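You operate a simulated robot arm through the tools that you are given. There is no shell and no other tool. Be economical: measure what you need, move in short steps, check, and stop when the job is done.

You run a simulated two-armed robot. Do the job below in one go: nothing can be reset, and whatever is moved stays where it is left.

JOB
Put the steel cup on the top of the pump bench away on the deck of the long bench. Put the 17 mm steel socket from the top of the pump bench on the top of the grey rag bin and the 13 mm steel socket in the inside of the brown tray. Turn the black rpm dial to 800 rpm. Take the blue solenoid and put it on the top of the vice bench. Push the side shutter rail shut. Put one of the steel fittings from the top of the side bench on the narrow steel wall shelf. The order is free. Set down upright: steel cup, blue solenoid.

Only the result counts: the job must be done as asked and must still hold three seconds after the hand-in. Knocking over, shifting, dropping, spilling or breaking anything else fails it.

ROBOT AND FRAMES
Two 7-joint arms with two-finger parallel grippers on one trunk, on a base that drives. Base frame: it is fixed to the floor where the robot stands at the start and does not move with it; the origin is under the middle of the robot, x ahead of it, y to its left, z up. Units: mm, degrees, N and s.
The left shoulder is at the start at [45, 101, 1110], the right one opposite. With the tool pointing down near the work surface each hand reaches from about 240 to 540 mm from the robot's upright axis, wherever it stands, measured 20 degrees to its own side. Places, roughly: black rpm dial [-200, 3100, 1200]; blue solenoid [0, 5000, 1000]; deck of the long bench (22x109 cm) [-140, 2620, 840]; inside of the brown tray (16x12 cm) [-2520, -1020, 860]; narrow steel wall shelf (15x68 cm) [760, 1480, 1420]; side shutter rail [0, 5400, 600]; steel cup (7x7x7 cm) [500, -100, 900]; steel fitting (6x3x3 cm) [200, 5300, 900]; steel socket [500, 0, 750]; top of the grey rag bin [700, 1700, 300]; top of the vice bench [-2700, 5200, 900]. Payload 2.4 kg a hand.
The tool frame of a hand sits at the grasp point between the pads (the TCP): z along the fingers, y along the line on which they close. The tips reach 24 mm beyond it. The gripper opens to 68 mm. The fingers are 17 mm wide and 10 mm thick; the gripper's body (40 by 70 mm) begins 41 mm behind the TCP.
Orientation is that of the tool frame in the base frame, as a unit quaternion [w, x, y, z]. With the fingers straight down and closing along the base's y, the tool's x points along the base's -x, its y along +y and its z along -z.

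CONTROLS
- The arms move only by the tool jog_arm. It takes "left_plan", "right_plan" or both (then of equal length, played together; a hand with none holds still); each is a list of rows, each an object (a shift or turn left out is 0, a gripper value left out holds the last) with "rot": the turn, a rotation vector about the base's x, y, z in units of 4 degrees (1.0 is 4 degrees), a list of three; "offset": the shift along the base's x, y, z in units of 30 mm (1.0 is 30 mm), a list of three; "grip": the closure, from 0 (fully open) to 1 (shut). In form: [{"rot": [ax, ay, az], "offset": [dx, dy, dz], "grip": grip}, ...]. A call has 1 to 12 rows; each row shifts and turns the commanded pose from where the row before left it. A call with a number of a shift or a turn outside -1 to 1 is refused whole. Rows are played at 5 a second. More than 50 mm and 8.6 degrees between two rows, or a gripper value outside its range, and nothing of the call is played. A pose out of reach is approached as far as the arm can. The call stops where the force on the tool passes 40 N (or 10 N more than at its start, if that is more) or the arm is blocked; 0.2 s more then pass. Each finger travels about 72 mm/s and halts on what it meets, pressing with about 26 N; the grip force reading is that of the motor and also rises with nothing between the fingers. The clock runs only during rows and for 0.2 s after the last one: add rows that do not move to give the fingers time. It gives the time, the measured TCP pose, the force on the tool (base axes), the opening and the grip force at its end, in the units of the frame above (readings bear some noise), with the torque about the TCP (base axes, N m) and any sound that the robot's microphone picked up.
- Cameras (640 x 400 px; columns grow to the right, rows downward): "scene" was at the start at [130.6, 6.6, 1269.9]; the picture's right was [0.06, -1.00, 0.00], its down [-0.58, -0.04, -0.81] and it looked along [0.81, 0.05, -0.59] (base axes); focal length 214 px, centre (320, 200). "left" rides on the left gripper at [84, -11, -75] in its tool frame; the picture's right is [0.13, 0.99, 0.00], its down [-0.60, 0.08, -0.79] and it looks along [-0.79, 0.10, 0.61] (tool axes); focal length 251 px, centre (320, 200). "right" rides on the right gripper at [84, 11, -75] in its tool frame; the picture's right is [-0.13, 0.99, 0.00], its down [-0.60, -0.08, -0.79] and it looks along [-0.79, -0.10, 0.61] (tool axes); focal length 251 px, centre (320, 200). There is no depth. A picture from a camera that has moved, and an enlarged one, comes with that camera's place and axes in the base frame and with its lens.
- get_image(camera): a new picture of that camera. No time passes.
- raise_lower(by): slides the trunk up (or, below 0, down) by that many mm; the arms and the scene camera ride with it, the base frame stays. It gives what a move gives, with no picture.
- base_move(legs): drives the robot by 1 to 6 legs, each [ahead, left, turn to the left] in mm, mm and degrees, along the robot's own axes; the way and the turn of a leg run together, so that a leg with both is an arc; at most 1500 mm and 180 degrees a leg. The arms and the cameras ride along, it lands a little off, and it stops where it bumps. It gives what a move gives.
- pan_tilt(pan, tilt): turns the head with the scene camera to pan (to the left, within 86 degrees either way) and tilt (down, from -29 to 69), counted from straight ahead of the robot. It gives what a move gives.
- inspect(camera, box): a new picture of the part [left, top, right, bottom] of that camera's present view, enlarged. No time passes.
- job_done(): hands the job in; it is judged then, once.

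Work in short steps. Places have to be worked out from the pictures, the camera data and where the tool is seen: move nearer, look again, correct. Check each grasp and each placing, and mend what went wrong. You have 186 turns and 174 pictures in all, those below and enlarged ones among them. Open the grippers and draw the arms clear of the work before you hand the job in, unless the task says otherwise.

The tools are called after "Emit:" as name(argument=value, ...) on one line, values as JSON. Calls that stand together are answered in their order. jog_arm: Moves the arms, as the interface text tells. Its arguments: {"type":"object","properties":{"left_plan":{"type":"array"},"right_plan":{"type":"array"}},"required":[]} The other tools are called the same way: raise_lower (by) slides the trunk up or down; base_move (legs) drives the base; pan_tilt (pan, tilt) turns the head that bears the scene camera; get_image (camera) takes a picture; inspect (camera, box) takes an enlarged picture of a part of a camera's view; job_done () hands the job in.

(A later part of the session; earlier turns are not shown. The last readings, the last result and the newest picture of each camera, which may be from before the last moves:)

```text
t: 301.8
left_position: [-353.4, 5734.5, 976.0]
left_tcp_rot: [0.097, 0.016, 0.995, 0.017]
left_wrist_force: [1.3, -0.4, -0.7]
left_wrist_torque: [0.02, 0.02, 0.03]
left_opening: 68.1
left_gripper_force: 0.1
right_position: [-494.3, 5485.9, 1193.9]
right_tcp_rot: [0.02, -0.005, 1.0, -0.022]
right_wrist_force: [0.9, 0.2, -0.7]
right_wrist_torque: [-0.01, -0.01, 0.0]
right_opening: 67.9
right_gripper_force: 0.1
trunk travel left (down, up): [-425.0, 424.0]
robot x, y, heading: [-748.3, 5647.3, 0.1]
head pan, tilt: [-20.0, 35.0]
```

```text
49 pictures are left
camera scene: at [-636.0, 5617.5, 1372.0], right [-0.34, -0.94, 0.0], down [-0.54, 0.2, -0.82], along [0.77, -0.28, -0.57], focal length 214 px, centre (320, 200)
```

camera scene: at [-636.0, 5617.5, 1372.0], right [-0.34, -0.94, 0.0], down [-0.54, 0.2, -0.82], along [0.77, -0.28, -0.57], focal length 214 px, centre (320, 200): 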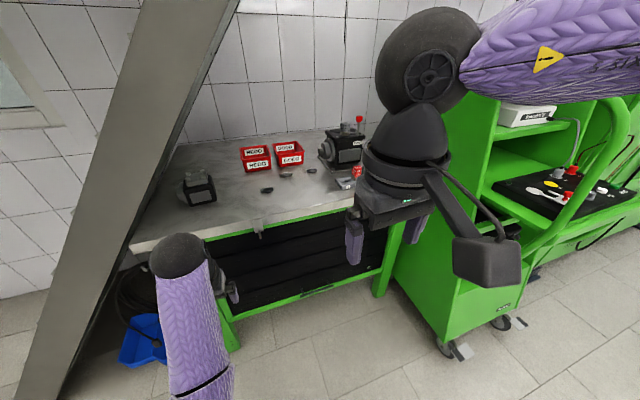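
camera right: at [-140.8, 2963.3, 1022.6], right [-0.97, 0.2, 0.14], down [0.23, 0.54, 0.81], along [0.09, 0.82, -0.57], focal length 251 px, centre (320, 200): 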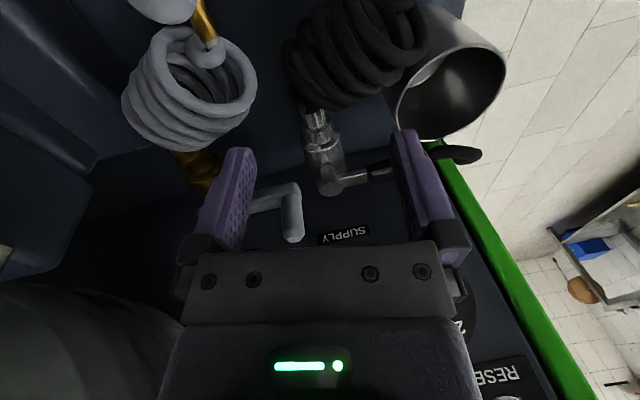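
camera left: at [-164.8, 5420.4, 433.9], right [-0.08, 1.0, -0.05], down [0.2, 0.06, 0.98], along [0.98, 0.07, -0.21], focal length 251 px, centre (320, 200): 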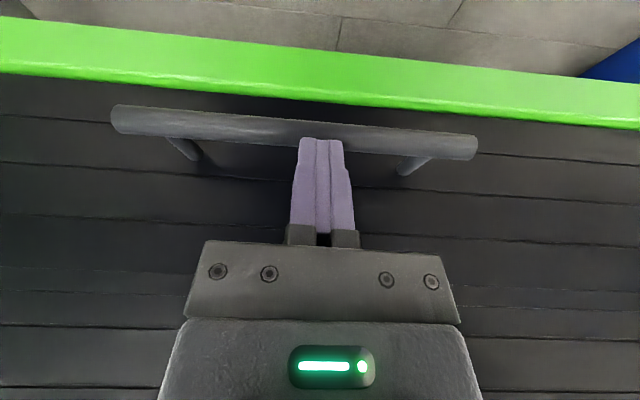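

The spike was a joint-configuration jump in free air. I finish levelling the left hand with gentler steps.

Emit:
jog_arm(left_plan=[{"offset": [0, 0, 0.5]}, {"offset": [0, 0, 1]}, {"rot": [0, 0.7, 0], "offset": [0, 0, 1]}, {"rot": [0, 0.7, 0], "offset": [0, 0, 1]}, {"rot": [0, 0.7, 0], "offset": [0, 0, 1]}, {"rot": [0, 0.7, 0], "offset": [0, 0, 1]}, {"offset": [0, 0, 1]}, {"offset": [0, 0, 0.5]}])

Emit:
inspect(camera="scene", box=[150, 120, 390, 240])

```text
t: 302.1
left_position: [-351.4, 5735.5, 982.7]
left_tcp_rot: [0.105, 0.013, 0.994, 0.019]
left_wrist_force: [12.1, 3.1, -7.7]
left_wrist_torque: [-0.06, -0.29, -0.15]
left_opening: 68.0
left_gripper_force: 0.1
left hand out of reach, approached as far as the arm can: row 1
right_position: [-494.3, 5485.2, 1194.1]
right_tcp_rot: [0.019, -0.005, 1.0, -0.021]
right_wrist_force: [0.0, -0.2, -0.2]
right_wrist_torque: [-0.02, 0.05, 0.0]
right_opening: 68.1
right_gripper_force: 0.1
trunk travel left (down, up): [-425.0, 424.0]
robot x, y, heading: [-742.8, 5649.8, 0.2]
head pan, tilt: [-20.0, 35.0]
stopped in row 1 (left hand): the force on the tool passed its limit at 69 N (the readings are from after the stop); the commanded pose is now the measured one
```

```text
2.67 times, centred on (270, 180) of scene
camera zoom: at [-636.0, 5617.4, 1372.1], right [-0.34, -0.94, 0.0], down [-0.54, 0.2, -0.82], along [0.77, -0.28, -0.57], focal length 572 px, centre (453, 253)
```

zoom: 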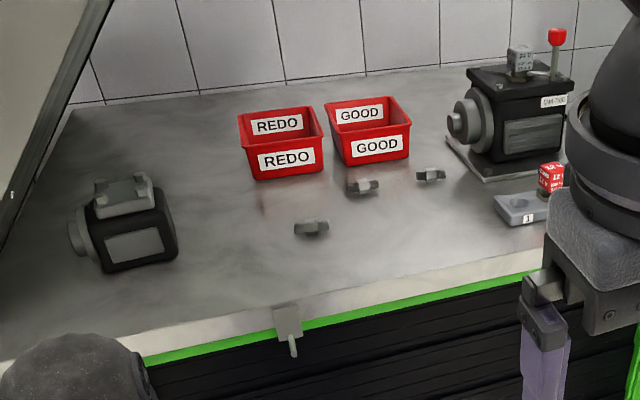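

The left arm is in a cramped elbow-down posture. I extend it forward/outward first before raising.

Emit:
jog_arm(left_plan=[{"offset": [0.3, 0.3, 0]}, {"offset": [0.3, 0.3, 0]}, {"offset": [0.3, 0.4, 0]}, {"offset": [0.3, 0.4, 0]}, {"offset": [0.3, 0.4, 0]}, {"offset": [0.3, 0.4, 0]}])

Emit:
get_image(camera="scene")

```text
t: 303.5
left_position: [-297.1, 5802.5, 981.6]
left_tcp_rot: [0.102, 0.013, 0.995, 0.019]
left_wrist_force: [-0.4, -0.6, 0.5]
left_wrist_torque: [-0.01, -0.01, 0.01]
left_opening: 67.8
left_gripper_force: 0.1
right_position: [-493.6, 5484.9, 1193.7]
right_tcp_rot: [0.019, -0.005, 1.0, -0.021]
right_wrist_force: [0.0, 1.2, -0.3]
right_wrist_torque: [0.01, 0.0, 0.0]
right_opening: 68.1
right_gripper_force: 0.0
trunk travel left (down, up): [-425.0, 424.0]
robot x, y, heading: [-745.5, 5647.1, -0.4]
head pan, tilt: [-20.0, 35.0]
```

```text
47 pictures are left
camera scene: at [-635.9, 5617.6, 1372.1], right [-0.34, -0.94, 0.0], down [-0.54, 0.2, -0.82], along [0.77, -0.28, -0.57], focal length 214 px, centre (320, 200)
```

scene: 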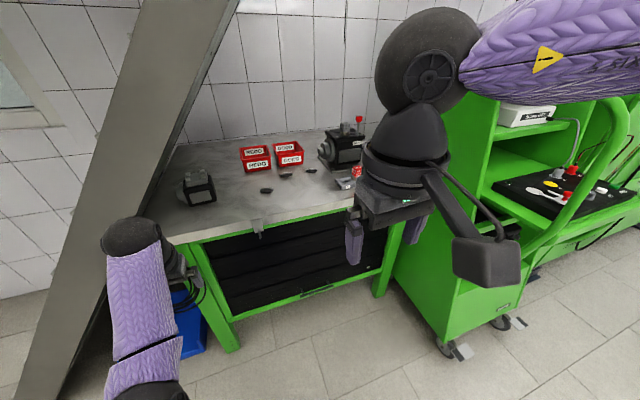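

That works. Now I raise it step by step.

Emit:
jog_arm(left_plan=[{"offset": [0, 0, 0.5]}, {"offset": [0, 0, 0.7]}, {"rot": [0, 0.7, 0], "offset": [0, 0, 0.8]}, {"rot": [0, 0.7, 0], "offset": [0, 0, 0.8]}, {"rot": [0, 0.7, 0], "offset": [0, 0, 0.8]}, {"rot": [0, 0.6, 0], "offset": [0, 0, 0.8]}, {"offset": [0, 0, 0.8]}, {"offset": [0, 0, 0.8]}, {"offset": [0, 0, 0.8]}])

```text
t: 304.2
left_position: [-295.6, 5803.3, 1020.5]
left_tcp_rot: [0.108, 0.006, 0.994, 0.02]
left_wrist_force: [3.4, -2.1, -2.2]
left_wrist_torque: [0.16, -0.03, 0.27]
left_opening: 67.8
left_gripper_force: 0.1
right_position: [-494.1, 5484.8, 1193.5]
right_tcp_rot: [0.019, -0.005, 1.0, -0.022]
right_wrist_force: [0.7, 0.1, -0.8]
right_wrist_torque: [-0.01, -0.01, 0.04]
right_opening: 68.3
right_gripper_force: 0.2
trunk travel left (down, up): [-425.0, 424.0]
robot x, y, heading: [-744.5, 5646.1, -0.0]
head pan, tilt: [-20.0, 35.0]
stopped in row 3 (left hand): the force on the tool passed its limit at 68 N (the readings are from after the stop); the commanded pose is now the measured one
```

Up is fine; the levelling rotation triggers the jump. I go up without rotating.

Emit:
jog_arm(left_plan=[{"offset": [0.2, 0.2, 0.5]}, {"offset": [0.2, 0.2, 0.7]}, {"offset": [0.2, 0.2, 0.7]}, {"offset": [0.2, 0.2, 0.7]}, {"offset": [0, 0, 0.7]}, {"offset": [0, 0, 0.7]}, {"offset": [0, 0, 0.7]}])

Emit:
get_image(camera="scene")

```text
t: 304.6
left_position: [-288.6, 5806.1, 1030.4]
left_tcp_rot: [0.112, 0.009, 0.993, 0.021]
left_wrist_force: [13.9, 2.6, -7.9]
left_wrist_torque: [0.06, -0.29, -0.04]
left_opening: 67.9
left_gripper_force: 0.1
right_position: [-493.3, 5485.8, 1191.9]
right_tcp_rot: [0.019, -0.005, 1.0, -0.022]
right_wrist_force: [-0.3, -0.3, -1.2]
right_wrist_torque: [0.03, 0.01, -0.02]
right_opening: 68.0
right_gripper_force: 0.0
trunk travel left (down, up): [-425.0, 424.0]
robot x, y, heading: [-748.6, 5650.3, -0.3]
head pan, tilt: [-20.0, 35.0]
stopped in row 1 (left hand): the force on the tool passed its limit at 56 N (the readings are from after the stop); the commanded pose is now the measured one
```

```text
46 pictures are left
camera scene: at [-636.0, 5617.5, 1372.1], right [-0.34, -0.94, 0.0], down [-0.54, 0.2, -0.82], along [0.77, -0.28, -0.57], focal length 214 px, centre (320, 200)
```

scene: 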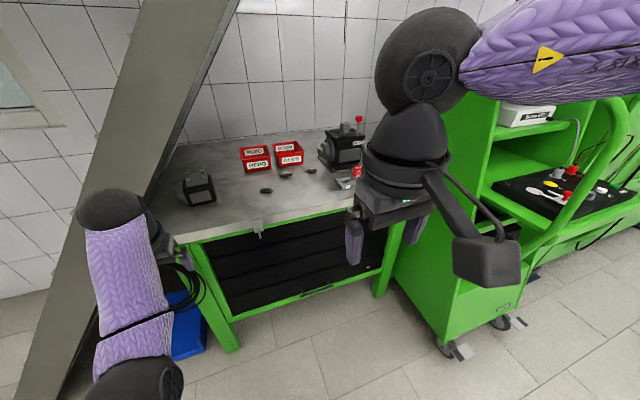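

No contact is visible; these are joint jumps in a cramped posture. I stretch the left arm farther out, then try raising in small steps.

Emit:
jog_arm(left_plan=[{"offset": [0.3, 0.1, 0]}, {"offset": [0.3, 0.1, 0]}, {"offset": [0.3, 0.1, 0]}, {"offset": [0.3, 0.1, 0]}, {"offset": [0.3, 0.1, 0]}, {"offset": [0.3, 0.1, 0]}, {"offset": [0.3, 0.1, 0]}, {"offset": [0.3, 0.1, 0]}])

Emit:
jog_arm(left_plan=[{"offset": [0, 0, 0.2]}, {"offset": [0, 0, 0.2]}, {"offset": [0, 0, 0.2]}, {"offset": [0, 0, 0.2]}, {"offset": [0, 0, 0.2]}, {"offset": [0, 0, 0.2]}, {"offset": [0, 0, 0.2]}, {"offset": [0, 0, 0.2]}, {"offset": [0, 0, 0.2]}, {"offset": [0, 0, 0.2]}, {"offset": [0, 0, 0.2]}, {"offset": [0, 0, 0.2]}])

```text
t: 306.4
left_position: [-216.6, 5830.3, 1031.2]
left_tcp_rot: [0.111, 0.008, 0.993, 0.022]
left_wrist_force: [-0.6, 0.1, 0.1]
left_wrist_torque: [0.03, -0.02, -0.01]
left_opening: 67.8
left_gripper_force: 0.0
right_position: [-493.3, 5485.9, 1193.5]
right_tcp_rot: [0.019, -0.005, 1.0, -0.022]
right_wrist_force: [-0.7, 1.0, 0.7]
right_wrist_torque: [-0.01, 0.03, 0.0]
right_opening: 68.1
right_gripper_force: 0.1
trunk travel left (down, up): [-425.0, 424.0]
robot x, y, heading: [-743.5, 5645.5, -0.1]
head pan, tilt: [-20.0, 35.0]
```

```text
t: 309.0
left_position: [-217.3, 5830.4, 1101.8]
left_tcp_rot: [0.111, 0.008, 0.994, 0.021]
left_wrist_force: [-0.7, -0.5, 0.6]
left_wrist_torque: [-0.01, -0.03, -0.01]
left_opening: 68.1
left_gripper_force: 0.1
right_position: [-494.0, 5485.3, 1193.7]
right_tcp_rot: [0.019, -0.005, 1.0, -0.022]
right_wrist_force: [0.0, 0.0, -0.7]
right_wrist_torque: [0.03, 0.02, 0.03]
right_opening: 68.2
right_gripper_force: 0.1
trunk travel left (down, up): [-425.0, 424.0]
robot x, y, heading: [-748.9, 5645.8, 0.1]
head pan, tilt: [-20.0, 35.0]
```

Working. I continue up and level slowly.

Emit:
jog_arm(left_plan=[{"offset": [0, 0, 0.4]}, {"offset": [0, 0, 0.4]}, {"offset": [0, 0, 0.4]}, {"offset": [0, 0, 0.4]}, {"offset": [0, 0, 0.4]}, {"offset": [0, 0, 0.4]}, {"rot": [0, 0.5, 0], "offset": [0, 0, 0.3]}, {"rot": [0, 0.5, 0]}, {"rot": [0, 0.5, 0]}, {"rot": [0, 0.5, 0]}, {"rot": [0, 0.5, 0]}, {"rot": [0, 0.6, 0]}])

Emit:
jog_arm(left_plan=[{"offset": [-0.3, 0.1, 0]}, {"offset": [-0.4, 0.1, 0]}, {"offset": [-0.5, 0.1, 0]}, {"offset": [-0.5, 0.1, 0]}, {"offset": [-0.5, 0.1, 0]}, {"offset": [-0.5, 0.1, 0]}, {"offset": [-0.5, 0.1, 0]}, {"offset": [-0.5, 0.1, 0]}, {"offset": [-0.5, 0.1, 0]}, {"offset": [-0.5, 0.1, 0]}, {"offset": [-0.5, 0.1, 0]}, {"offset": [-0.5, 0.1, 0]}])

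Emit:
get_image(camera="scene")

```text
t: 311.7
left_position: [-264.4, 5822.8, 1169.3]
left_tcp_rot: [0.009, 0.01, 1.0, 0.021]
left_wrist_force: [10.9, 1.2, -11.1]
left_wrist_torque: [-0.04, -0.24, -0.07]
left_opening: 68.4
left_gripper_force: 0.0
left hand out of reach, approached as far as the arm can: row 3, 5, 7, 8, 9, 10, 11, 12
right_position: [-493.7, 5484.6, 1192.3]
right_tcp_rot: [0.019, -0.005, 1.0, -0.022]
right_wrist_force: [0.5, -0.2, 0.4]
right_wrist_torque: [0.0, -0.03, 0.0]
right_opening: 67.8
right_gripper_force: 0.1
trunk travel left (down, up): [-425.0, 424.0]
robot x, y, heading: [-746.3, 5645.2, 0.2]
head pan, tilt: [-20.0, 35.0]
stopped in row 12 (left hand): the force on the tool passed its limit at 47 N (the readings are from after the stop); the commanded pose is now the measured one
```

```text
t: 314.3
left_position: [-264.2, 5822.2, 1169.5]
left_tcp_rot: [0.008, 0.011, 1.0, 0.021]
left_wrist_force: [26.6, 2.7, -20.1]
left_wrist_torque: [-0.13, -0.01, -0.18]
left_opening: 67.9
left_gripper_force: 0.1
left hand out of reach, approached as far as the arm can: row 1, 2, 3, 4, 5, 6, 7, 8, 9, 10, 11, 12
right_position: [-493.0, 5486.2, 1194.0]
right_tcp_rot: [0.019, -0.005, 1.0, -0.021]
right_wrist_force: [0.1, 0.8, -0.3]
right_wrist_torque: [0.02, 0.01, -0.04]
right_opening: 67.7
right_gripper_force: 0.1
trunk travel left (down, up): [-425.0, 424.0]
robot x, y, heading: [-742.9, 5647.9, -0.1]
head pan, tilt: [-20.0, 35.0]
```

```text
45 pictures are left
camera scene: at [-635.9, 5617.5, 1372.1], right [-0.34, -0.94, 0.0], down [-0.54, 0.2, -0.82], along [0.77, -0.28, -0.57], focal length 214 px, centre (320, 200)
```

scene: 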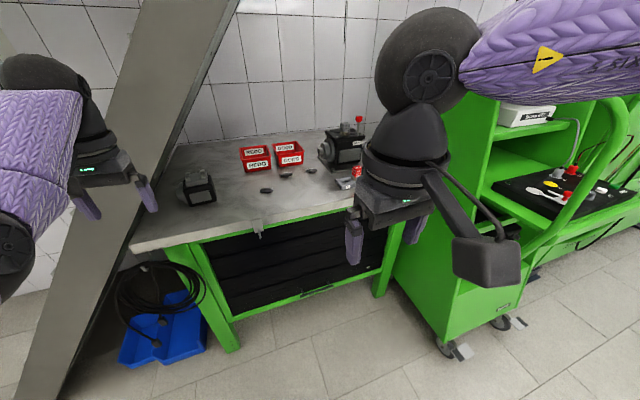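

The left hand's steady force is self-contact in its folded posture. Plan: right hand takes fitting F1 (about [119, 5572], long axis along y), left hand takes the solenoid near its comfortable spot. I relax the left a bit and yaw the right hand −90°.

Emit:
jog_arm(left_plan=[{"rot": [0, -1, 0], "offset": [0.3, 0, -0.3]}, {"rot": [0, -1, 0], "offset": [0.3, 0, -0.3]}, {"rot": [0, -1, 0], "offset": [0, 0, -0.3]}, {}, {}, {}, {}, {}, {}, {}, {}, {}], right_plan=[{"rot": [0, 0, -1], "offset": [0.3, 0, -0.2]}, {"rot": [0, 0, -1], "offset": [0.3, 0, -0.2]}, {"rot": [0, 0, -1], "offset": [0.3, 0, -0.2]}, {"rot": [0, 0, -1], "offset": [0.3, 0, -0.2]}, {"rot": [0, 0, -1], "offset": [0.3, 0, -0.2]}, {"rot": [0, 0, -1], "offset": [0.3, 0, -0.2]}, {"rot": [0, 0, -1], "offset": [0.3, 0, -0.2]}, {"rot": [0, 0, -1], "offset": [0.3, 0, -0.2]}, {"rot": [0, 0, -1], "offset": [0.3, 0, -0.2]}, {"rot": [0, 0, -1], "offset": [0.3, 0, -0.2]}, {"rot": [0, 0, -1], "offset": [0.3, 0, -0.2]}, {"rot": [0, 0, -1], "offset": [0.3, 0, -0.2]}])

Emit:
jog_arm(right_plan=[{"rot": [0, 0, -1]}, {"rot": [0, 0, -1]}, {"rot": [0, 0, -1]}, {"rot": [0, 0, -1]}, {"rot": [0, 0, -1]}, {"rot": [0, 0, -1]}, {"rot": [0, 0, -1]}, {"rot": [0, 0, -1]}])

```text
t: 314.5
left_position: [-260.5, 5823.1, 1168.0]
left_tcp_rot: [0.019, 0.008, 1.0, 0.02]
left_wrist_force: [12.7, 2.4, -11.5]
left_wrist_torque: [-0.08, -0.24, -0.17]
left_opening: 67.9
left_gripper_force: 0.0
right_position: [-492.8, 5486.2, 1193.4]
right_tcp_rot: [0.019, 0.003, 1.0, -0.022]
right_wrist_force: [0.0, 0.2, 0.7]
right_wrist_torque: [0.02, 0.0, 0.0]
right_opening: 68.0
right_gripper_force: 0.0
trunk travel left (down, up): [-425.0, 424.0]
robot x, y, heading: [-741.5, 5645.6, -0.4]
head pan, tilt: [-20.0, 35.0]
stopped in row 1 (left hand): the force on the tool passed its limit at 64 N (the readings are from after the stop); the commanded pose is now the measured one
```

```text
t: 316.3
left_position: [-262.2, 5823.2, 1168.0]
left_tcp_rot: [0.018, 0.008, 1.0, 0.021]
left_wrist_force: [27.1, 3.7, -19.3]
left_wrist_torque: [-0.14, -0.02, -0.23]
left_opening: 67.9
left_gripper_force: 0.1
right_position: [-491.5, 5485.2, 1191.9]
right_tcp_rot: [0.013, 0.277, 0.96, -0.026]
right_wrist_force: [1.2, 1.3, -0.9]
right_wrist_torque: [-0.02, 0.0, 0.02]
right_opening: 67.9
right_gripper_force: 0.0
trunk travel left (down, up): [-425.0, 424.0]
robot x, y, heading: [-745.4, 5647.0, 0.2]
head pan, tilt: [-20.0, 35.0]
```

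I free the left hand separately with small forward-down steps, and go on yawing the right.

Emit:
jog_arm(left_plan=[{"offset": [0.2, 0, -0.3]}, {"offset": [0.2, 0, -0.3]}, {"offset": [0.2, 0, -0.3]}, {"offset": [0.2, 0, -0.3]}])

Emit:
jog_arm(right_plan=[{"rot": [0, 0, -1], "offset": [0.4, 0, -0.2]}, {"rot": [0, 0, -1], "offset": [0.4, 0, -0.2]}, {"rot": [0, 0, -1], "offset": [0.4, 0, -0.2]}, {"rot": [0, 0, -1], "offset": [0.4, 0, -0.2]}, {"rot": [0, 0, -1], "offset": [0.4, 0, -0.2]}, {"rot": [0, 0, -1], "offset": [0.4, 0, -0.2]}, {"rot": [0, 0, -1], "offset": [0.4, 0, -0.2]}, {"rot": [0, 0, -1], "offset": [0.4, 0, -0.2]}, {"rot": [0, 0, -1], "offset": [0.4, 0, -0.2]}, {"rot": [0, 0, -1], "offset": [0.4, 0, -0.2]}, {"rot": [0, 0, -1], "offset": [0.4, 0, -0.2]}, {"rot": [0, 0, -1], "offset": [0.4, 0, -0.2]}])

```text
t: 317.3
left_position: [-253.3, 5820.6, 1127.2]
left_tcp_rot: [0.017, 0.008, 1.0, 0.02]
left_wrist_force: [0.3, -0.4, 0.4]
left_wrist_torque: [-0.02, 0.02, 0.02]
left_opening: 68.0
left_gripper_force: 0.1
left hand out of reach, approached as far as the arm can: row 1, 2, 4
right_position: [-491.7, 5485.2, 1191.9]
right_tcp_rot: [0.013, 0.278, 0.96, -0.026]
right_wrist_force: [0.4, 0.2, -0.5]
right_wrist_torque: [0.02, 0.02, 0.02]
right_opening: 67.7
right_gripper_force: 0.0
trunk travel left (down, up): [-425.0, 424.0]
robot x, y, heading: [-745.8, 5648.0, 0.0]
head pan, tilt: [-20.0, 35.0]
```

```text
t: 319.9
left_position: [-254.4, 5821.5, 1128.5]
left_tcp_rot: [0.017, 0.009, 1.0, 0.021]
left_wrist_force: [0.8, -0.1, -0.1]
left_wrist_torque: [0.01, 0.01, 0.03]
left_opening: 68.2
left_gripper_force: 0.0
right_position: [-348.1, 5485.2, 1119.9]
right_tcp_rot: [0.0, 0.644, 0.764, -0.03]
right_wrist_force: [-0.1, -0.4, 0.4]
right_wrist_torque: [0.01, -0.01, 0.0]
right_opening: 67.9
right_gripper_force: 0.2
trunk travel left (down, up): [-425.0, 424.0]
robot x, y, heading: [-746.1, 5645.6, -0.0]
head pan, tilt: [-20.0, 35.0]
```

Left hand is free now; right yawed 80°. The slanted beam (~[49, 5882] at this height) rules out F1, so I choose F3 (about [221, 5352]). I slide right and drive in.

Emit:
base_move(legs=[[0, -193, 0], [460, 0, 0]])

Emit:
jog_arm(right_plan=[{"rot": [0, 0, -0.8], "offset": [0.6, 0.5, -0.5]}, {"rot": [0, 0, -0.8], "offset": [0.6, 0.5, -0.5]}, {"offset": [0.6, 0.5, -0.5]}, {"offset": [0.4, 0.3, -0.5]}])

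Emit:
get_image(camera="right")

Emit:
get_image(camera="scene")

```text
t: 323.9
left_position: [212.3, 5636.5, 1127.8]
left_tcp_rot: [0.018, 0.002, 1.0, 0.021]
left_wrist_force: [0.4, -1.0, 0.4]
left_wrist_torque: [0.01, 0.0, 0.0]
left_opening: 68.1
left_gripper_force: 0.0
right_position: [121.0, 5299.3, 1119.1]
right_tcp_rot: [0.0, 0.64, 0.768, -0.03]
right_wrist_force: [-0.5, -0.4, 0.3]
right_wrist_torque: [-0.01, -0.01, 0.04]
right_opening: 68.0
right_gripper_force: 0.0
trunk travel left (down, up): [-425.0, 424.0]
robot x, y, heading: [-279.0, 5454.9, 0.6]
head pan, tilt: [-20.0, 35.0]
```

```text
t: 324.9
left_position: [211.9, 5637.4, 1127.5]
left_tcp_rot: [0.019, 0.002, 1.0, 0.021]
left_wrist_force: [-0.5, 0.1, 0.5]
left_wrist_torque: [0.0, 0.02, 0.0]
left_opening: 68.1
left_gripper_force: 0.2
right_position: [130.4, 5311.4, 1069.7]
right_tcp_rot: [0.0, 0.682, 0.731, -0.029]
right_wrist_force: [-0.4, -0.1, 0.5]
right_wrist_torque: [-0.01, 0.0, -0.01]
right_opening: 68.2
right_gripper_force: 0.0
right hand out of reach, approached as far as the arm can: row 1, 2, 3, 4
trunk travel left (down, up): [-425.0, 424.0]
robot x, y, heading: [-275.1, 5457.9, 0.6]
head pan, tilt: [-20.0, 35.0]
```

```text
44 pictures are left
camera right: at [136.5, 5400.2, 1141.9], right [1.0, -0.06, -0.04], down [0.0, -0.58, 0.82], along [-0.07, -0.82, -0.57], focal length 251 px, centre (320, 200)
```

right: 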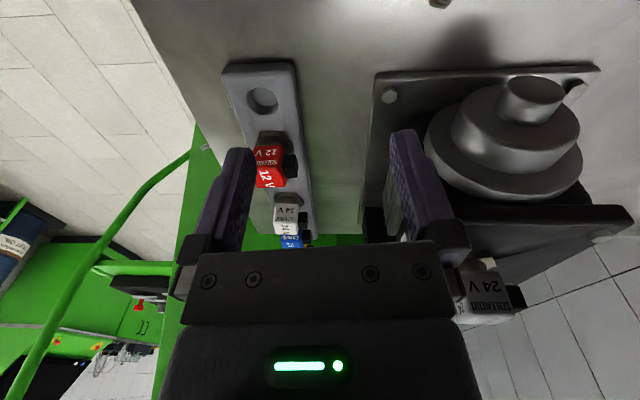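

```text
43 pictures are left
camera scene: at [-167.6, 5428.4, 1372.0], right [-0.33, -0.94, 0.0], down [-0.54, 0.19, -0.82], along [0.77, -0.27, -0.57], focal length 214 px, centre (320, 200)
```

scene: 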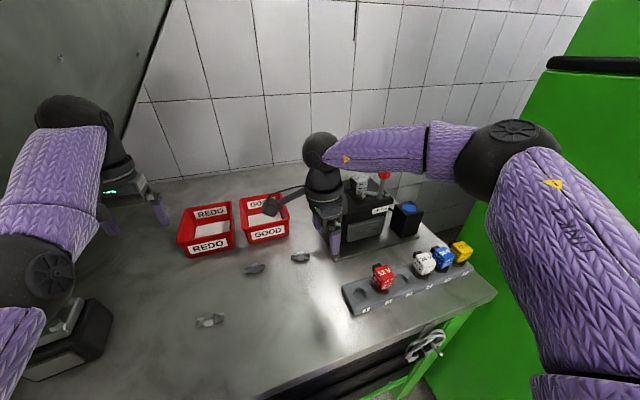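

With −90° yaw the wrist limits the reach. I un-yaw by ~35° and try to come over F3 again.

Emit:
jog_arm(right_plan=[{"rot": [0, 0, 1], "offset": [0.1, 0.1, 0]}, {"rot": [0, 0, 1], "offset": [0.1, 0.1, 0]}, {"rot": [0, 0, 1], "offset": [0.2, 0.1, 0]}, {"rot": [0, 0, 1], "offset": [0.2, 0.1, 0]}, {"rot": [0, 0, 1], "offset": [0.3, 0.1, 0]}, {"rot": [0, 0, 1], "offset": [0.3, 0.1, 0]}, {"rot": [0, 0, 1], "offset": [0.3, 0.2, 0]}, {"rot": [0, 0, 1], "offset": [0.4, 0.2, -0.3]}, {"rot": [0, 0, 1], "offset": [0.4, 0.2, -0.3]}, {"offset": [0.4, 0.2, -0.3]}])

Emit:
get_image(camera="right")

```text
t: 327.1
left_position: [212.0, 5636.9, 1127.3]
left_tcp_rot: [0.018, 0.001, 1.0, 0.021]
left_wrist_force: [-0.9, -0.2, 0.5]
left_wrist_torque: [0.0, -0.02, 0.01]
left_opening: 67.8
left_gripper_force: 0.1
right_position: [139.1, 5297.5, 1057.6]
right_tcp_rot: [0.009, 0.422, 0.906, -0.028]
right_wrist_force: [0.3, 0.2, -0.4]
right_wrist_torque: [-0.02, 0.03, -0.03]
right_opening: 67.9
right_gripper_force: 0.0
right hand out of reach, approached as far as the arm can: row 1, 2, 3, 4, 5, 6, 7, 8, 9, 10
trunk travel left (down, up): [-425.0, 424.0]
robot x, y, heading: [-282.1, 5456.3, 0.8]
head pan, tilt: [-20.0, 35.0]
```

```text
42 pictures are left
camera right: at [92.6, 5375.7, 1129.2], right [0.84, 0.54, -0.04], down [0.34, -0.47, 0.82], along [0.42, -0.7, -0.57], focal length 251 px, centre (320, 200)
```

right: 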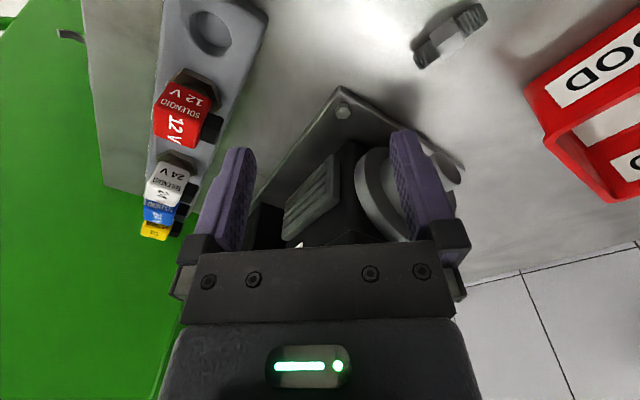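

F3's long axis lies about 22° off y, so the right tool needs yaw about +68°. I raise the trunk 80 mm and rotate the right hand the other way.

Emit:
raise_lower(by=80)

Emit:
jog_arm(right_plan=[{"rot": [0, 0, 1], "offset": [-0.2, 0, 0]}, {"rot": [0, 0, 1], "offset": [-0.2, 0, 0]}, {"rot": [0, 0, 1], "offset": [-0.2, 0, 0]}, {"rot": [0, 0, 1], "offset": [-0.2, 0, 0]}, {"rot": [0, 0, 1]}, {"rot": [0, 0, 1]}, {"rot": [0, 0, 1]}, {"rot": [0, 0, 1]}, {"rot": [0, 0, 1]}, {"rot": [0, 0, 1]}, {"rot": [0, 0, 1]}, {"rot": [0, 0, 1]}])

Emit:
jog_arm(right_plan=[{"rot": [0, 0, 1]}, {"rot": [0, 0, 1]}, {"rot": [0, 0, 1]}, {"rot": [0, 0, 1]}, {"rot": [0, 0, 1]}, {"rot": [0, 0, 1]}, {"rot": [0, 0, 1]}, {"rot": [0, 0, 1]}, {"rot": [0, 0, 1]}, {"rot": [0, 0, 1]}, {"rot": [0, 0, 1]}, {"rot": [0, 0, 1]}])

Emit:
jog_arm(right_plan=[{"rot": [0, 0, 1], "offset": [0.4, 0.2, -0.5]}, {"rot": [0, 0, 1], "offset": [0.4, 0.2, -0.5]}, {"rot": [0, 0, 1], "offset": [0.4, 0.2, -0.5]}, {"rot": [0, 0, 1], "offset": [0.4, 0.2, -0.5]}, {"rot": [0, 0, 1], "offset": [0.4, 0.2, -0.5]}])

Emit:
get_image(camera="scene")

```text
t: 328.3
left_position: [211.2, 5623.6, 1201.4]
left_tcp_rot: [0.009, 0.006, 1.0, 0.024]
left_wrist_force: [0.1, 0.1, -0.5]
left_wrist_torque: [0.02, -0.03, 0.0]
left_opening: 68.2
left_gripper_force: 0.1
right_position: [138.8, 5289.1, 1145.2]
right_tcp_rot: [0.014, 0.425, 0.905, -0.02]
right_wrist_force: [0.2, 0.2, 0.3]
right_wrist_torque: [0.02, -0.03, -0.02]
right_opening: 67.9
right_gripper_force: 0.0
trunk travel left (down, up): [-505.0, 344.0]
robot x, y, heading: [-276.2, 5454.6, 0.5]
head pan, tilt: [-20.0, 35.0]
```

```text
t: 330.9
left_position: [213.1, 5623.3, 1203.2]
left_tcp_rot: [0.009, 0.008, 1.0, 0.024]
left_wrist_force: [0.7, 1.1, 0.3]
left_wrist_torque: [0.01, -0.01, -0.02]
left_opening: 68.1
left_gripper_force: 0.0
right_position: [114.7, 5287.5, 1145.1]
right_tcp_rot: [0.024, 0.019, 0.999, -0.01]
right_wrist_force: [0.7, -0.5, -0.1]
right_wrist_torque: [0.01, 0.04, -0.02]
right_opening: 68.2
right_gripper_force: 0.0
trunk travel left (down, up): [-505.0, 344.0]
robot x, y, heading: [-279.3, 5458.4, 0.4]
head pan, tilt: [-20.0, 35.0]
```

```text
t: 333.5
left_position: [214.3, 5622.0, 1202.9]
left_tcp_rot: [0.011, 0.009, 1.0, 0.026]
left_wrist_force: [-0.2, 0.8, -0.4]
left_wrist_torque: [0.0, 0.02, -0.01]
left_opening: 67.9
left_gripper_force: 0.1
right_position: [99.1, 5300.7, 1143.6]
right_tcp_rot: [0.028, -0.387, 0.921, 0.001]
right_wrist_force: [0.1, -0.5, 0.2]
right_wrist_torque: [0.0, 0.05, -0.02]
right_opening: 68.1
right_gripper_force: 0.1
right hand out of reach, approached as far as the arm can: row 11, 12
trunk travel left (down, up): [-505.0, 344.0]
robot x, y, heading: [-281.2, 5455.1, 0.5]
head pan, tilt: [-20.0, 35.0]
```

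```text
t: 334.7
left_position: [215.2, 5622.0, 1204.1]
left_tcp_rot: [0.012, 0.008, 1.0, 0.025]
left_wrist_force: [0.4, 0.0, 0.6]
left_wrist_torque: [-0.02, 0.0, -0.02]
left_opening: 68.0
left_gripper_force: 0.2
right_position: [50.6, 5350.7, 1075.6]
right_tcp_rot: [0.03, -0.54, 0.841, 0.006]
right_wrist_force: [-0.2, 0.9, 0.5]
right_wrist_torque: [-0.03, 0.01, 0.01]
right_opening: 68.2
right_gripper_force: 0.1
right hand out of reach, approached as far as the arm can: row 1, 2, 3, 4, 5
trunk travel left (down, up): [-505.0, 344.0]
robot x, y, heading: [-280.4, 5455.5, 0.5]
head pan, tilt: [-20.0, 35.0]
```

```text
41 pictures are left
camera scene: at [-169.8, 5415.8, 1451.4], right [-0.34, -0.94, -0.01], down [-0.54, 0.2, -0.81], along [0.77, -0.27, -0.58], focal length 214 px, centre (320, 200)
```

scene: 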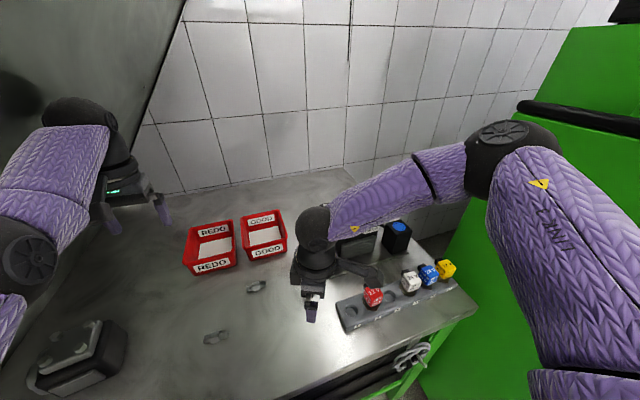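

Yaw +65° shortens the reach too much. F3's measured length is under 60 mm, so I'll grip it lengthwise with yaw ≈−22°, where reach is best. I rotate back and hover over it.

Emit:
jog_arm(right_plan=[{"rot": [0, 0, -1], "offset": [0.1, -0.1, 0]}, {"rot": [0, 0, -1], "offset": [0.1, -0.1, 0]}, {"rot": [0, 0, -1], "offset": [0.1, -0.1, 0]}, {"rot": [0, 0, -1], "offset": [0.1, -0.1, 0]}, {"rot": [0, 0, -1], "offset": [0.1, -0.1, 0]}, {"rot": [0, 0, -1]}, {"rot": [0, 0, -1]}, {"rot": [0, 0, -1]}, {"rot": [0, 0, -1]}, {"rot": [0, 0, -1]}, {"rot": [0, 0, -1]}, {"rot": [0, 0, -1]}])

Emit:
jog_arm(right_plan=[{"rot": [0, 0, -1], "offset": [0.4, 0.1, 0]}, {"rot": [0, 0, -1], "offset": [0.4, 0.1, 0]}, {"rot": [0, 0, -1], "offset": [0.4, 0.1, 0]}, {"rot": [0, 0, -1], "offset": [0.4, 0.1, 0]}, {"rot": [0, 0, -1], "offset": [0.4, 0.1, -0.2]}, {"rot": [0, 0, -1], "offset": [0.4, 0.1, -0.2]}, {"rot": [0, 0, -1], "offset": [0.4, 0.1, -0.2]}, {"rot": [0, 0, -1], "offset": [0.4, 0.1, -0.2]}, {"rot": [0, 0, -1], "offset": [0.4, 0.1, -0.2]}, {"rot": [0, 0, -0.8], "offset": [0.4, 0.1, -0.2]}, {"offset": [0.4, 0, -0.2]}])

Emit:
get_image(camera="right")

```text
t: 337.3
left_position: [214.1, 5620.1, 1204.7]
left_tcp_rot: [0.013, 0.01, 1.0, 0.026]
left_wrist_force: [0.1, 0.0, 1.0]
left_wrist_torque: [-0.03, 0.04, 0.0]
left_opening: 68.0
left_gripper_force: 0.0
right_position: [64.6, 5337.1, 1075.9]
right_tcp_rot: [0.025, -0.152, 0.988, -0.004]
right_wrist_force: [0.4, 0.2, 0.1]
right_wrist_torque: [0.02, -0.03, -0.02]
right_opening: 68.1
right_gripper_force: 0.0
trunk travel left (down, up): [-505.0, 344.0]
robot x, y, heading: [-280.7, 5454.5, 0.2]
head pan, tilt: [-20.0, 35.0]
```

```text
t: 339.7
left_position: [215.6, 5620.2, 1205.1]
left_tcp_rot: [0.014, 0.009, 1.0, 0.025]
left_wrist_force: [-0.1, -0.4, -0.2]
left_wrist_torque: [-0.02, 0.0, -0.02]
left_opening: 68.1
left_gripper_force: 0.0
right_position: [122.5, 5286.4, 1087.2]
right_tcp_rot: [0.02, 0.189, 0.982, -0.013]
right_wrist_force: [-0.2, 0.1, 0.6]
right_wrist_torque: [0.0, -0.01, 0.0]
right_opening: 68.0
right_gripper_force: 0.0
right hand out of reach, approached as far as the arm can: row 1, 2, 3, 4, 5, 6, 7, 8, 9, 10, 11
trunk travel left (down, up): [-505.0, 344.0]
robot x, y, heading: [-276.1, 5456.0, 0.1]
head pan, tilt: [-20.0, 35.0]
```

```text
40 pictures are left
camera right: at [44.3, 5330.8, 1157.5], right [0.49, 0.87, -0.01], down [0.5, -0.27, 0.82], along [0.71, -0.41, -0.57], focal length 251 px, centre (320, 200)
```

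right: 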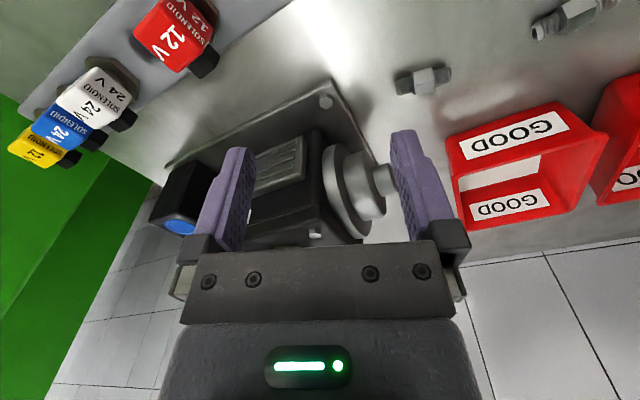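

The right arm seems folded into a poor posture. I back out and swing the hand up and outward to reset its elbow, then test the forward reach.

Emit:
base_move(legs=[[-400, 0, 0]])

Emit:
jog_arm(right_plan=[{"rot": [0, 0, 1], "offset": [0, -0.6, 0.7]}, {"rot": [0, 0, 1], "offset": [0, -0.6, 0.7]}, {"rot": [0, 0, 1], "offset": [0, -0.6, 0.7]}, {"rot": [0, 0, 1], "offset": [0, -0.6, 0.7]}, {"rot": [0, 0, 1], "offset": [0.2, -0.6, 0.7]}, {"rot": [0, 0, 0.4], "offset": [0.3, -0.3, 0.7]}, {"offset": [0.3, 0, 0.7]}, {"offset": [0.3, 0, 0.7]}, {"offset": [0.3, 0, 0.5]}, {"offset": [0.3, 0, 0.5]}])

Emit:
jog_arm(right_plan=[{"offset": [0.4, 0.5, -0.5]}, {"offset": [0.4, 0.5, -0.5]}, {"offset": [0.4, 0.5, -0.5]}, {"offset": [0.4, 0.5, -0.5]}, {"offset": [0, 0.5, -0.8]}, {"offset": [0, 0.5, -0.8]}, {"offset": [0, 0.5, -0.8]}, {"offset": [0, 0, -0.8]}, {"offset": [0, 0, -0.8]}])

Emit:
get_image(camera="scene")

```text
t: 342.1
left_position: [-177.8, 5631.2, 1211.3]
left_tcp_rot: [0.022, 0.004, 1.0, 0.022]
left_wrist_force: [-0.4, -0.7, -0.4]
left_wrist_torque: [-0.01, -0.01, -0.01]
left_opening: 68.0
left_gripper_force: 0.2
right_position: [-269.3, 5291.0, 1091.0]
right_tcp_rot: [0.023, 0.184, 0.983, -0.017]
right_wrist_force: [0.8, 0.4, -0.7]
right_wrist_torque: [-0.01, -0.01, -0.02]
right_opening: 67.7
right_gripper_force: 0.0
trunk travel left (down, up): [-505.0, 344.0]
robot x, y, heading: [-666.3, 5451.9, 0.7]
head pan, tilt: [-20.0, 35.0]
```

```text
t: 344.3
left_position: [-178.0, 5630.0, 1211.3]
left_tcp_rot: [0.022, 0.004, 1.0, 0.021]
left_wrist_force: [-0.5, -0.1, -0.5]
left_wrist_torque: [0.01, 0.0, 0.0]
left_opening: 68.0
left_gripper_force: 0.1
right_position: [-223.7, 5193.3, 1288.3]
right_tcp_rot: [0.026, -0.007, 1.0, -0.015]
right_wrist_force: [-0.5, 0.4, 1.2]
right_wrist_torque: [0.01, -0.02, 0.01]
right_opening: 67.8
right_gripper_force: 0.0
right hand out of reach, approached as far as the arm can: row 10
trunk travel left (down, up): [-505.0, 344.0]
robot x, y, heading: [-667.5, 5451.6, 0.6]
head pan, tilt: [-20.0, 35.0]
```

```text
t: 346.3
left_position: [-177.8, 5630.8, 1212.1]
left_tcp_rot: [0.022, 0.003, 1.0, 0.021]
left_wrist_force: [-0.5, -0.1, 0.7]
left_wrist_torque: [0.01, -0.01, 0.0]
left_opening: 68.1
left_gripper_force: 0.1
right_position: [-244.0, 5272.9, 1107.3]
right_tcp_rot: [0.027, -0.002, 1.0, -0.013]
right_wrist_force: [-0.1, 0.1, 0.4]
right_wrist_torque: [-0.01, -0.01, -0.02]
right_opening: 67.9
right_gripper_force: 0.0
right hand out of reach, approached as far as the arm can: row 1, 2, 3, 4, 5, 6, 7, 8, 9
trunk travel left (down, up): [-505.0, 344.0]
robot x, y, heading: [-663.1, 5451.0, 0.7]
head pan, tilt: [-20.0, 35.0]
```

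```text
39 pictures are left
camera scene: at [-563.5, 5423.6, 1452.4], right [-0.33, -0.94, 0.0], down [-0.54, 0.19, -0.82], along [0.77, -0.27, -0.57], focal length 214 px, centre (320, 200)
```

scene: 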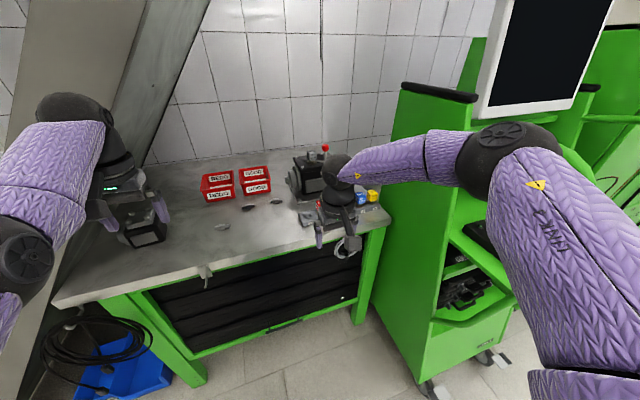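

I test pure small inward and forward moves to find what is limiting.

Emit:
jog_arm(right_plan=[{"offset": [0, 0.5, 0]}, {"offset": [0, 0.5, 0]}, {"offset": [0, 0.5, 0]}])

Emit:
jog_arm(right_plan=[{"offset": [0, 0, -0.7]}, {"offset": [0, 0, -0.7]}, {"offset": [0, 0, -0.7]}])

Emit:
jog_arm(right_plan=[{"offset": [0.5, 0, 0]}, {"offset": [0.5, 0, 0]}, {"offset": [0.5, 0, 0]}])

```text
t: 347.1
left_position: [-177.8, 5631.2, 1210.4]
left_tcp_rot: [0.022, 0.002, 1.0, 0.022]
left_wrist_force: [0.1, 0.0, -0.4]
left_wrist_torque: [-0.01, 0.02, -0.02]
left_opening: 67.9
left_gripper_force: 0.0
right_position: [-262.5, 5306.8, 1114.9]
right_tcp_rot: [0.026, -0.003, 1.0, -0.012]
right_wrist_force: [-0.6, 0.0, 0.6]
right_wrist_torque: [0.02, -0.03, 0.01]
right_opening: 67.9
right_gripper_force: 0.2
right hand out of reach, approached as far as the arm can: row 1, 2, 3
trunk travel left (down, up): [-505.0, 344.0]
robot x, y, heading: [-665.2, 5451.6, 0.8]
head pan, tilt: [-20.0, 35.0]
```

```text
t: 347.9
left_position: [-178.0, 5630.9, 1212.0]
left_tcp_rot: [0.021, 0.003, 1.0, 0.021]
left_wrist_force: [-0.2, -0.5, -0.4]
left_wrist_torque: [0.0, 0.01, 0.02]
left_opening: 68.3
left_gripper_force: 0.1
right_position: [-280.4, 5291.0, 1066.2]
right_tcp_rot: [0.026, -0.003, 1.0, -0.012]
right_wrist_force: [1.2, 0.7, 0.6]
right_wrist_torque: [0.01, 0.03, -0.01]
right_opening: 68.1
right_gripper_force: 0.0
right hand out of reach, approached as far as the arm can: row 1, 2, 3
trunk travel left (down, up): [-505.0, 344.0]
robot x, y, heading: [-665.4, 5450.5, 0.8]
head pan, tilt: [-20.0, 35.0]
```

```text
t: 348.7
left_position: [-178.1, 5630.9, 1210.4]
left_tcp_rot: [0.022, 0.003, 1.0, 0.021]
left_wrist_force: [0.1, -0.3, -0.7]
left_wrist_torque: [-0.01, -0.01, -0.04]
left_opening: 67.8
left_gripper_force: 0.0
right_position: [-259.6, 5275.3, 1080.9]
right_tcp_rot: [0.026, -0.003, 1.0, -0.012]
right_wrist_force: [0.2, -0.5, -0.4]
right_wrist_torque: [-0.02, 0.0, 0.03]
right_opening: 67.9
right_gripper_force: 0.1
right hand out of reach, approached as far as the arm can: row 1, 2, 3
trunk travel left (down, up): [-505.0, 344.0]
robot x, y, heading: [-665.6, 5451.2, 0.4]
head pan, tilt: [-20.0, 35.0]
```

I try stretching the right arm fully forward/up first, then coming down, to shake it out of this posture.

Emit:
jog_arm(right_plan=[{"offset": [0.3, -0.3, 0.7]}, {"offset": [0.3, -0.3, 0.7]}, {"offset": [0.3, -0.3, 0.7]}, {"offset": [0.3, -0.3, 0.7]}, {"offset": [0.3, -0.3, 0.7]}, {"offset": [0.3, -0.2, 0.7]}, {"offset": [0.4, 0, 0.5]}, {"offset": [0.4, 0, 0.5]}, {"offset": [0.4, 0, 0.5]}, {"offset": [0.4, 0, 0.5]}])

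Emit:
jog_arm(right_plan=[{"offset": [0, 0.7, 0]}, {"offset": [0, 0.7, 0]}, {"offset": [0, 0.7, 0]}, {"offset": [0, 0.7, 0]}, {"offset": [0, 0.7, 0]}, {"offset": [0, 0.7, 0]}, {"offset": [0, 0.7, 0]}, {"offset": [0, 0.7, 0]}])

Emit:
jog_arm(right_plan=[{"offset": [0, 0, -0.8]}, {"offset": [0, 0, -0.8]}, {"offset": [0, 0, -0.8]}, {"offset": [0, 0, -0.8]}, {"offset": [0, 0, -0.8]}, {"offset": [0, 0, -0.8]}, {"offset": [0, 0, -0.8]}, {"offset": [0, 0, -0.8]}])

Emit:
get_image(camera="scene")

```text
t: 350.9
left_position: [-177.7, 5631.3, 1210.0]
left_tcp_rot: [0.022, 0.003, 1.0, 0.022]
left_wrist_force: [0.4, -0.3, -0.7]
left_wrist_torque: [-0.04, 0.01, 0.01]
left_opening: 68.0
left_gripper_force: 0.0
right_position: [-214.9, 5213.6, 1259.5]
right_tcp_rot: [0.026, -0.003, 1.0, -0.013]
right_wrist_force: [0.3, -0.1, 0.4]
right_wrist_torque: [-0.02, -0.01, 0.02]
right_opening: 68.0
right_gripper_force: 0.0
right hand out of reach, approached as far as the arm can: row 6, 7, 8, 9, 10
trunk travel left (down, up): [-505.0, 344.0]
robot x, y, heading: [-667.5, 5450.9, 0.5]
head pan, tilt: [-20.0, 35.0]
```

```text
t: 352.7
left_position: [-177.5, 5631.3, 1210.4]
left_tcp_rot: [0.021, 0.003, 1.0, 0.021]
left_wrist_force: [-0.3, -0.9, 0.3]
left_wrist_torque: [-0.01, 0.01, 0.01]
left_opening: 68.2
left_gripper_force: 0.1
right_position: [-276.5, 5337.3, 1242.1]
right_tcp_rot: [0.026, -0.003, 1.0, -0.012]
right_wrist_force: [-0.7, 0.6, 0.5]
right_wrist_torque: [0.02, 0.03, -0.01]
right_opening: 68.1
right_gripper_force: 0.2
right hand out of reach, approached as far as the arm can: row 1, 2, 3, 4, 5, 6, 7, 8
trunk travel left (down, up): [-505.0, 344.0]
robot x, y, heading: [-667.4, 5448.9, 0.7]
head pan, tilt: [-20.0, 35.0]
```

```text
t: 354.5
left_position: [-177.6, 5631.3, 1211.4]
left_tcp_rot: [0.021, 0.003, 1.0, 0.021]
left_wrist_force: [0.1, 0.5, -0.5]
left_wrist_torque: [0.03, 0.0, 0.03]
left_opening: 67.9
left_gripper_force: 0.1
right_position: [-300.1, 5310.2, 1066.7]
right_tcp_rot: [0.026, -0.004, 1.0, -0.012]
right_wrist_force: [0.5, 0.3, -0.1]
right_wrist_torque: [0.01, 0.04, 0.0]
right_opening: 68.0
right_gripper_force: 0.1
right hand out of reach, approached as far as the arm can: row 5, 6, 7, 8
trunk travel left (down, up): [-505.0, 344.0]
robot x, y, heading: [-663.6, 5452.4, 0.8]
head pan, tilt: [-20.0, 35.0]
```

```text
38 pictures are left
camera scene: at [-563.5, 5423.6, 1452.4], right [-0.33, -0.94, 0.0], down [-0.54, 0.19, -0.82], along [0.77, -0.27, -0.57], focal length 214 px, centre (320, 200)
```

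scene: 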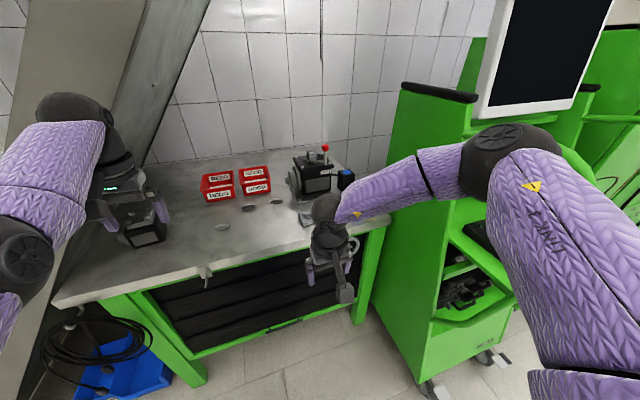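

The upper arm seems pinned at a limit. I pull the hand back and low beside the body to force the elbow down, then bring it forward at low height.

Emit:
jog_arm(right_plan=[{"offset": [-0.6, -0.3, -0.7]}, {"offset": [-0.6, -0.3, -0.7]}, {"offset": [-0.6, -0.3, -0.7]}, {"offset": [-0.6, -0.3, -0.7]}, {"offset": [-0.3, -0.3, -0.8]}, {"offset": [0, -0.3, -0.8]}, {"offset": [0, -0.3, -0.8]}, {"offset": [0, 0, -0.8]}, {"offset": [0, 0, -0.8]}, {"offset": [0, 0, -0.5]}])

Emit:
jog_arm(right_plan=[{"offset": [0.8, 0.4, 0]}, {"offset": [0.8, 0.4, 0]}, {"offset": [0.8, 0.4, 0]}, {"offset": [0.8, 0.4, 0]}, {"offset": [0.8, 0.4, 0]}, {"offset": [0.8, 0.4, 0]}, {"offset": [0.8, 0.4, 0]}, {"offset": [0.8, 0.4, 0]}])

Emit:
get_image(camera="scene")

```text
t: 356.7
left_position: [-179.1, 5630.7, 1210.4]
left_tcp_rot: [0.022, 0.003, 1.0, 0.021]
left_wrist_force: [-0.3, 0.5, 0.0]
left_wrist_torque: [0.02, -0.01, 0.01]
left_opening: 68.1
left_gripper_force: 0.0
right_position: [-401.6, 5210.3, 962.3]
right_tcp_rot: [0.027, -0.002, 1.0, -0.012]
right_wrist_force: [0.1, 0.4, 0.1]
right_wrist_torque: [0.01, 0.02, -0.02]
right_opening: 67.7
right_gripper_force: 0.0
right hand out of reach, approached as far as the arm can: row 3, 4, 5, 6, 7, 8, 9, 10
trunk travel left (down, up): [-505.0, 344.0]
robot x, y, heading: [-664.5, 5451.5, 0.7]
head pan, tilt: [-20.0, 35.0]
```

```text
t: 358.5
left_position: [-177.8, 5630.8, 1212.6]
left_tcp_rot: [0.021, 0.003, 1.0, 0.021]
left_wrist_force: [0.3, -0.5, 0.4]
left_wrist_torque: [-0.01, -0.04, 0.01]
left_opening: 68.0
left_gripper_force: 0.1
right_position: [-274.0, 5261.1, 1048.5]
right_tcp_rot: [0.026, -0.003, 1.0, -0.012]
right_wrist_force: [0.6, -1.3, 0.1]
right_wrist_torque: [0.01, 0.01, -0.01]
right_opening: 68.0
right_gripper_force: 0.1
right hand out of reach, approached as far as the arm can: row 1, 2, 3, 4, 5, 6, 7, 8
trunk travel left (down, up): [-505.0, 344.0]
robot x, y, heading: [-665.5, 5449.1, 0.6]
head pan, tilt: [-20.0, 35.0]
```

```text
37 pictures are left
camera scene: at [-563.5, 5423.7, 1452.4], right [-0.33, -0.94, 0.0], down [-0.54, 0.19, -0.82], along [0.77, -0.27, -0.57], focal length 214 px, centre (320, 200)
```

scene: 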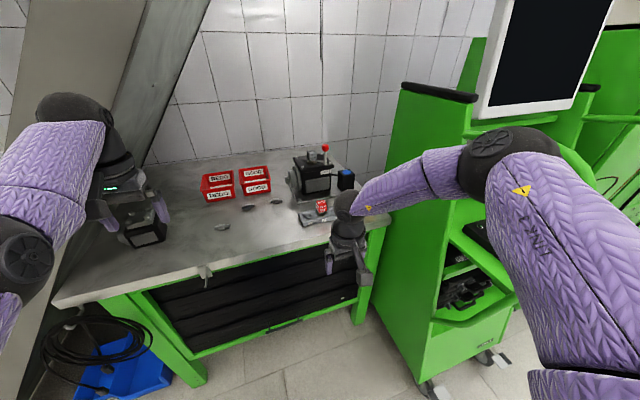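

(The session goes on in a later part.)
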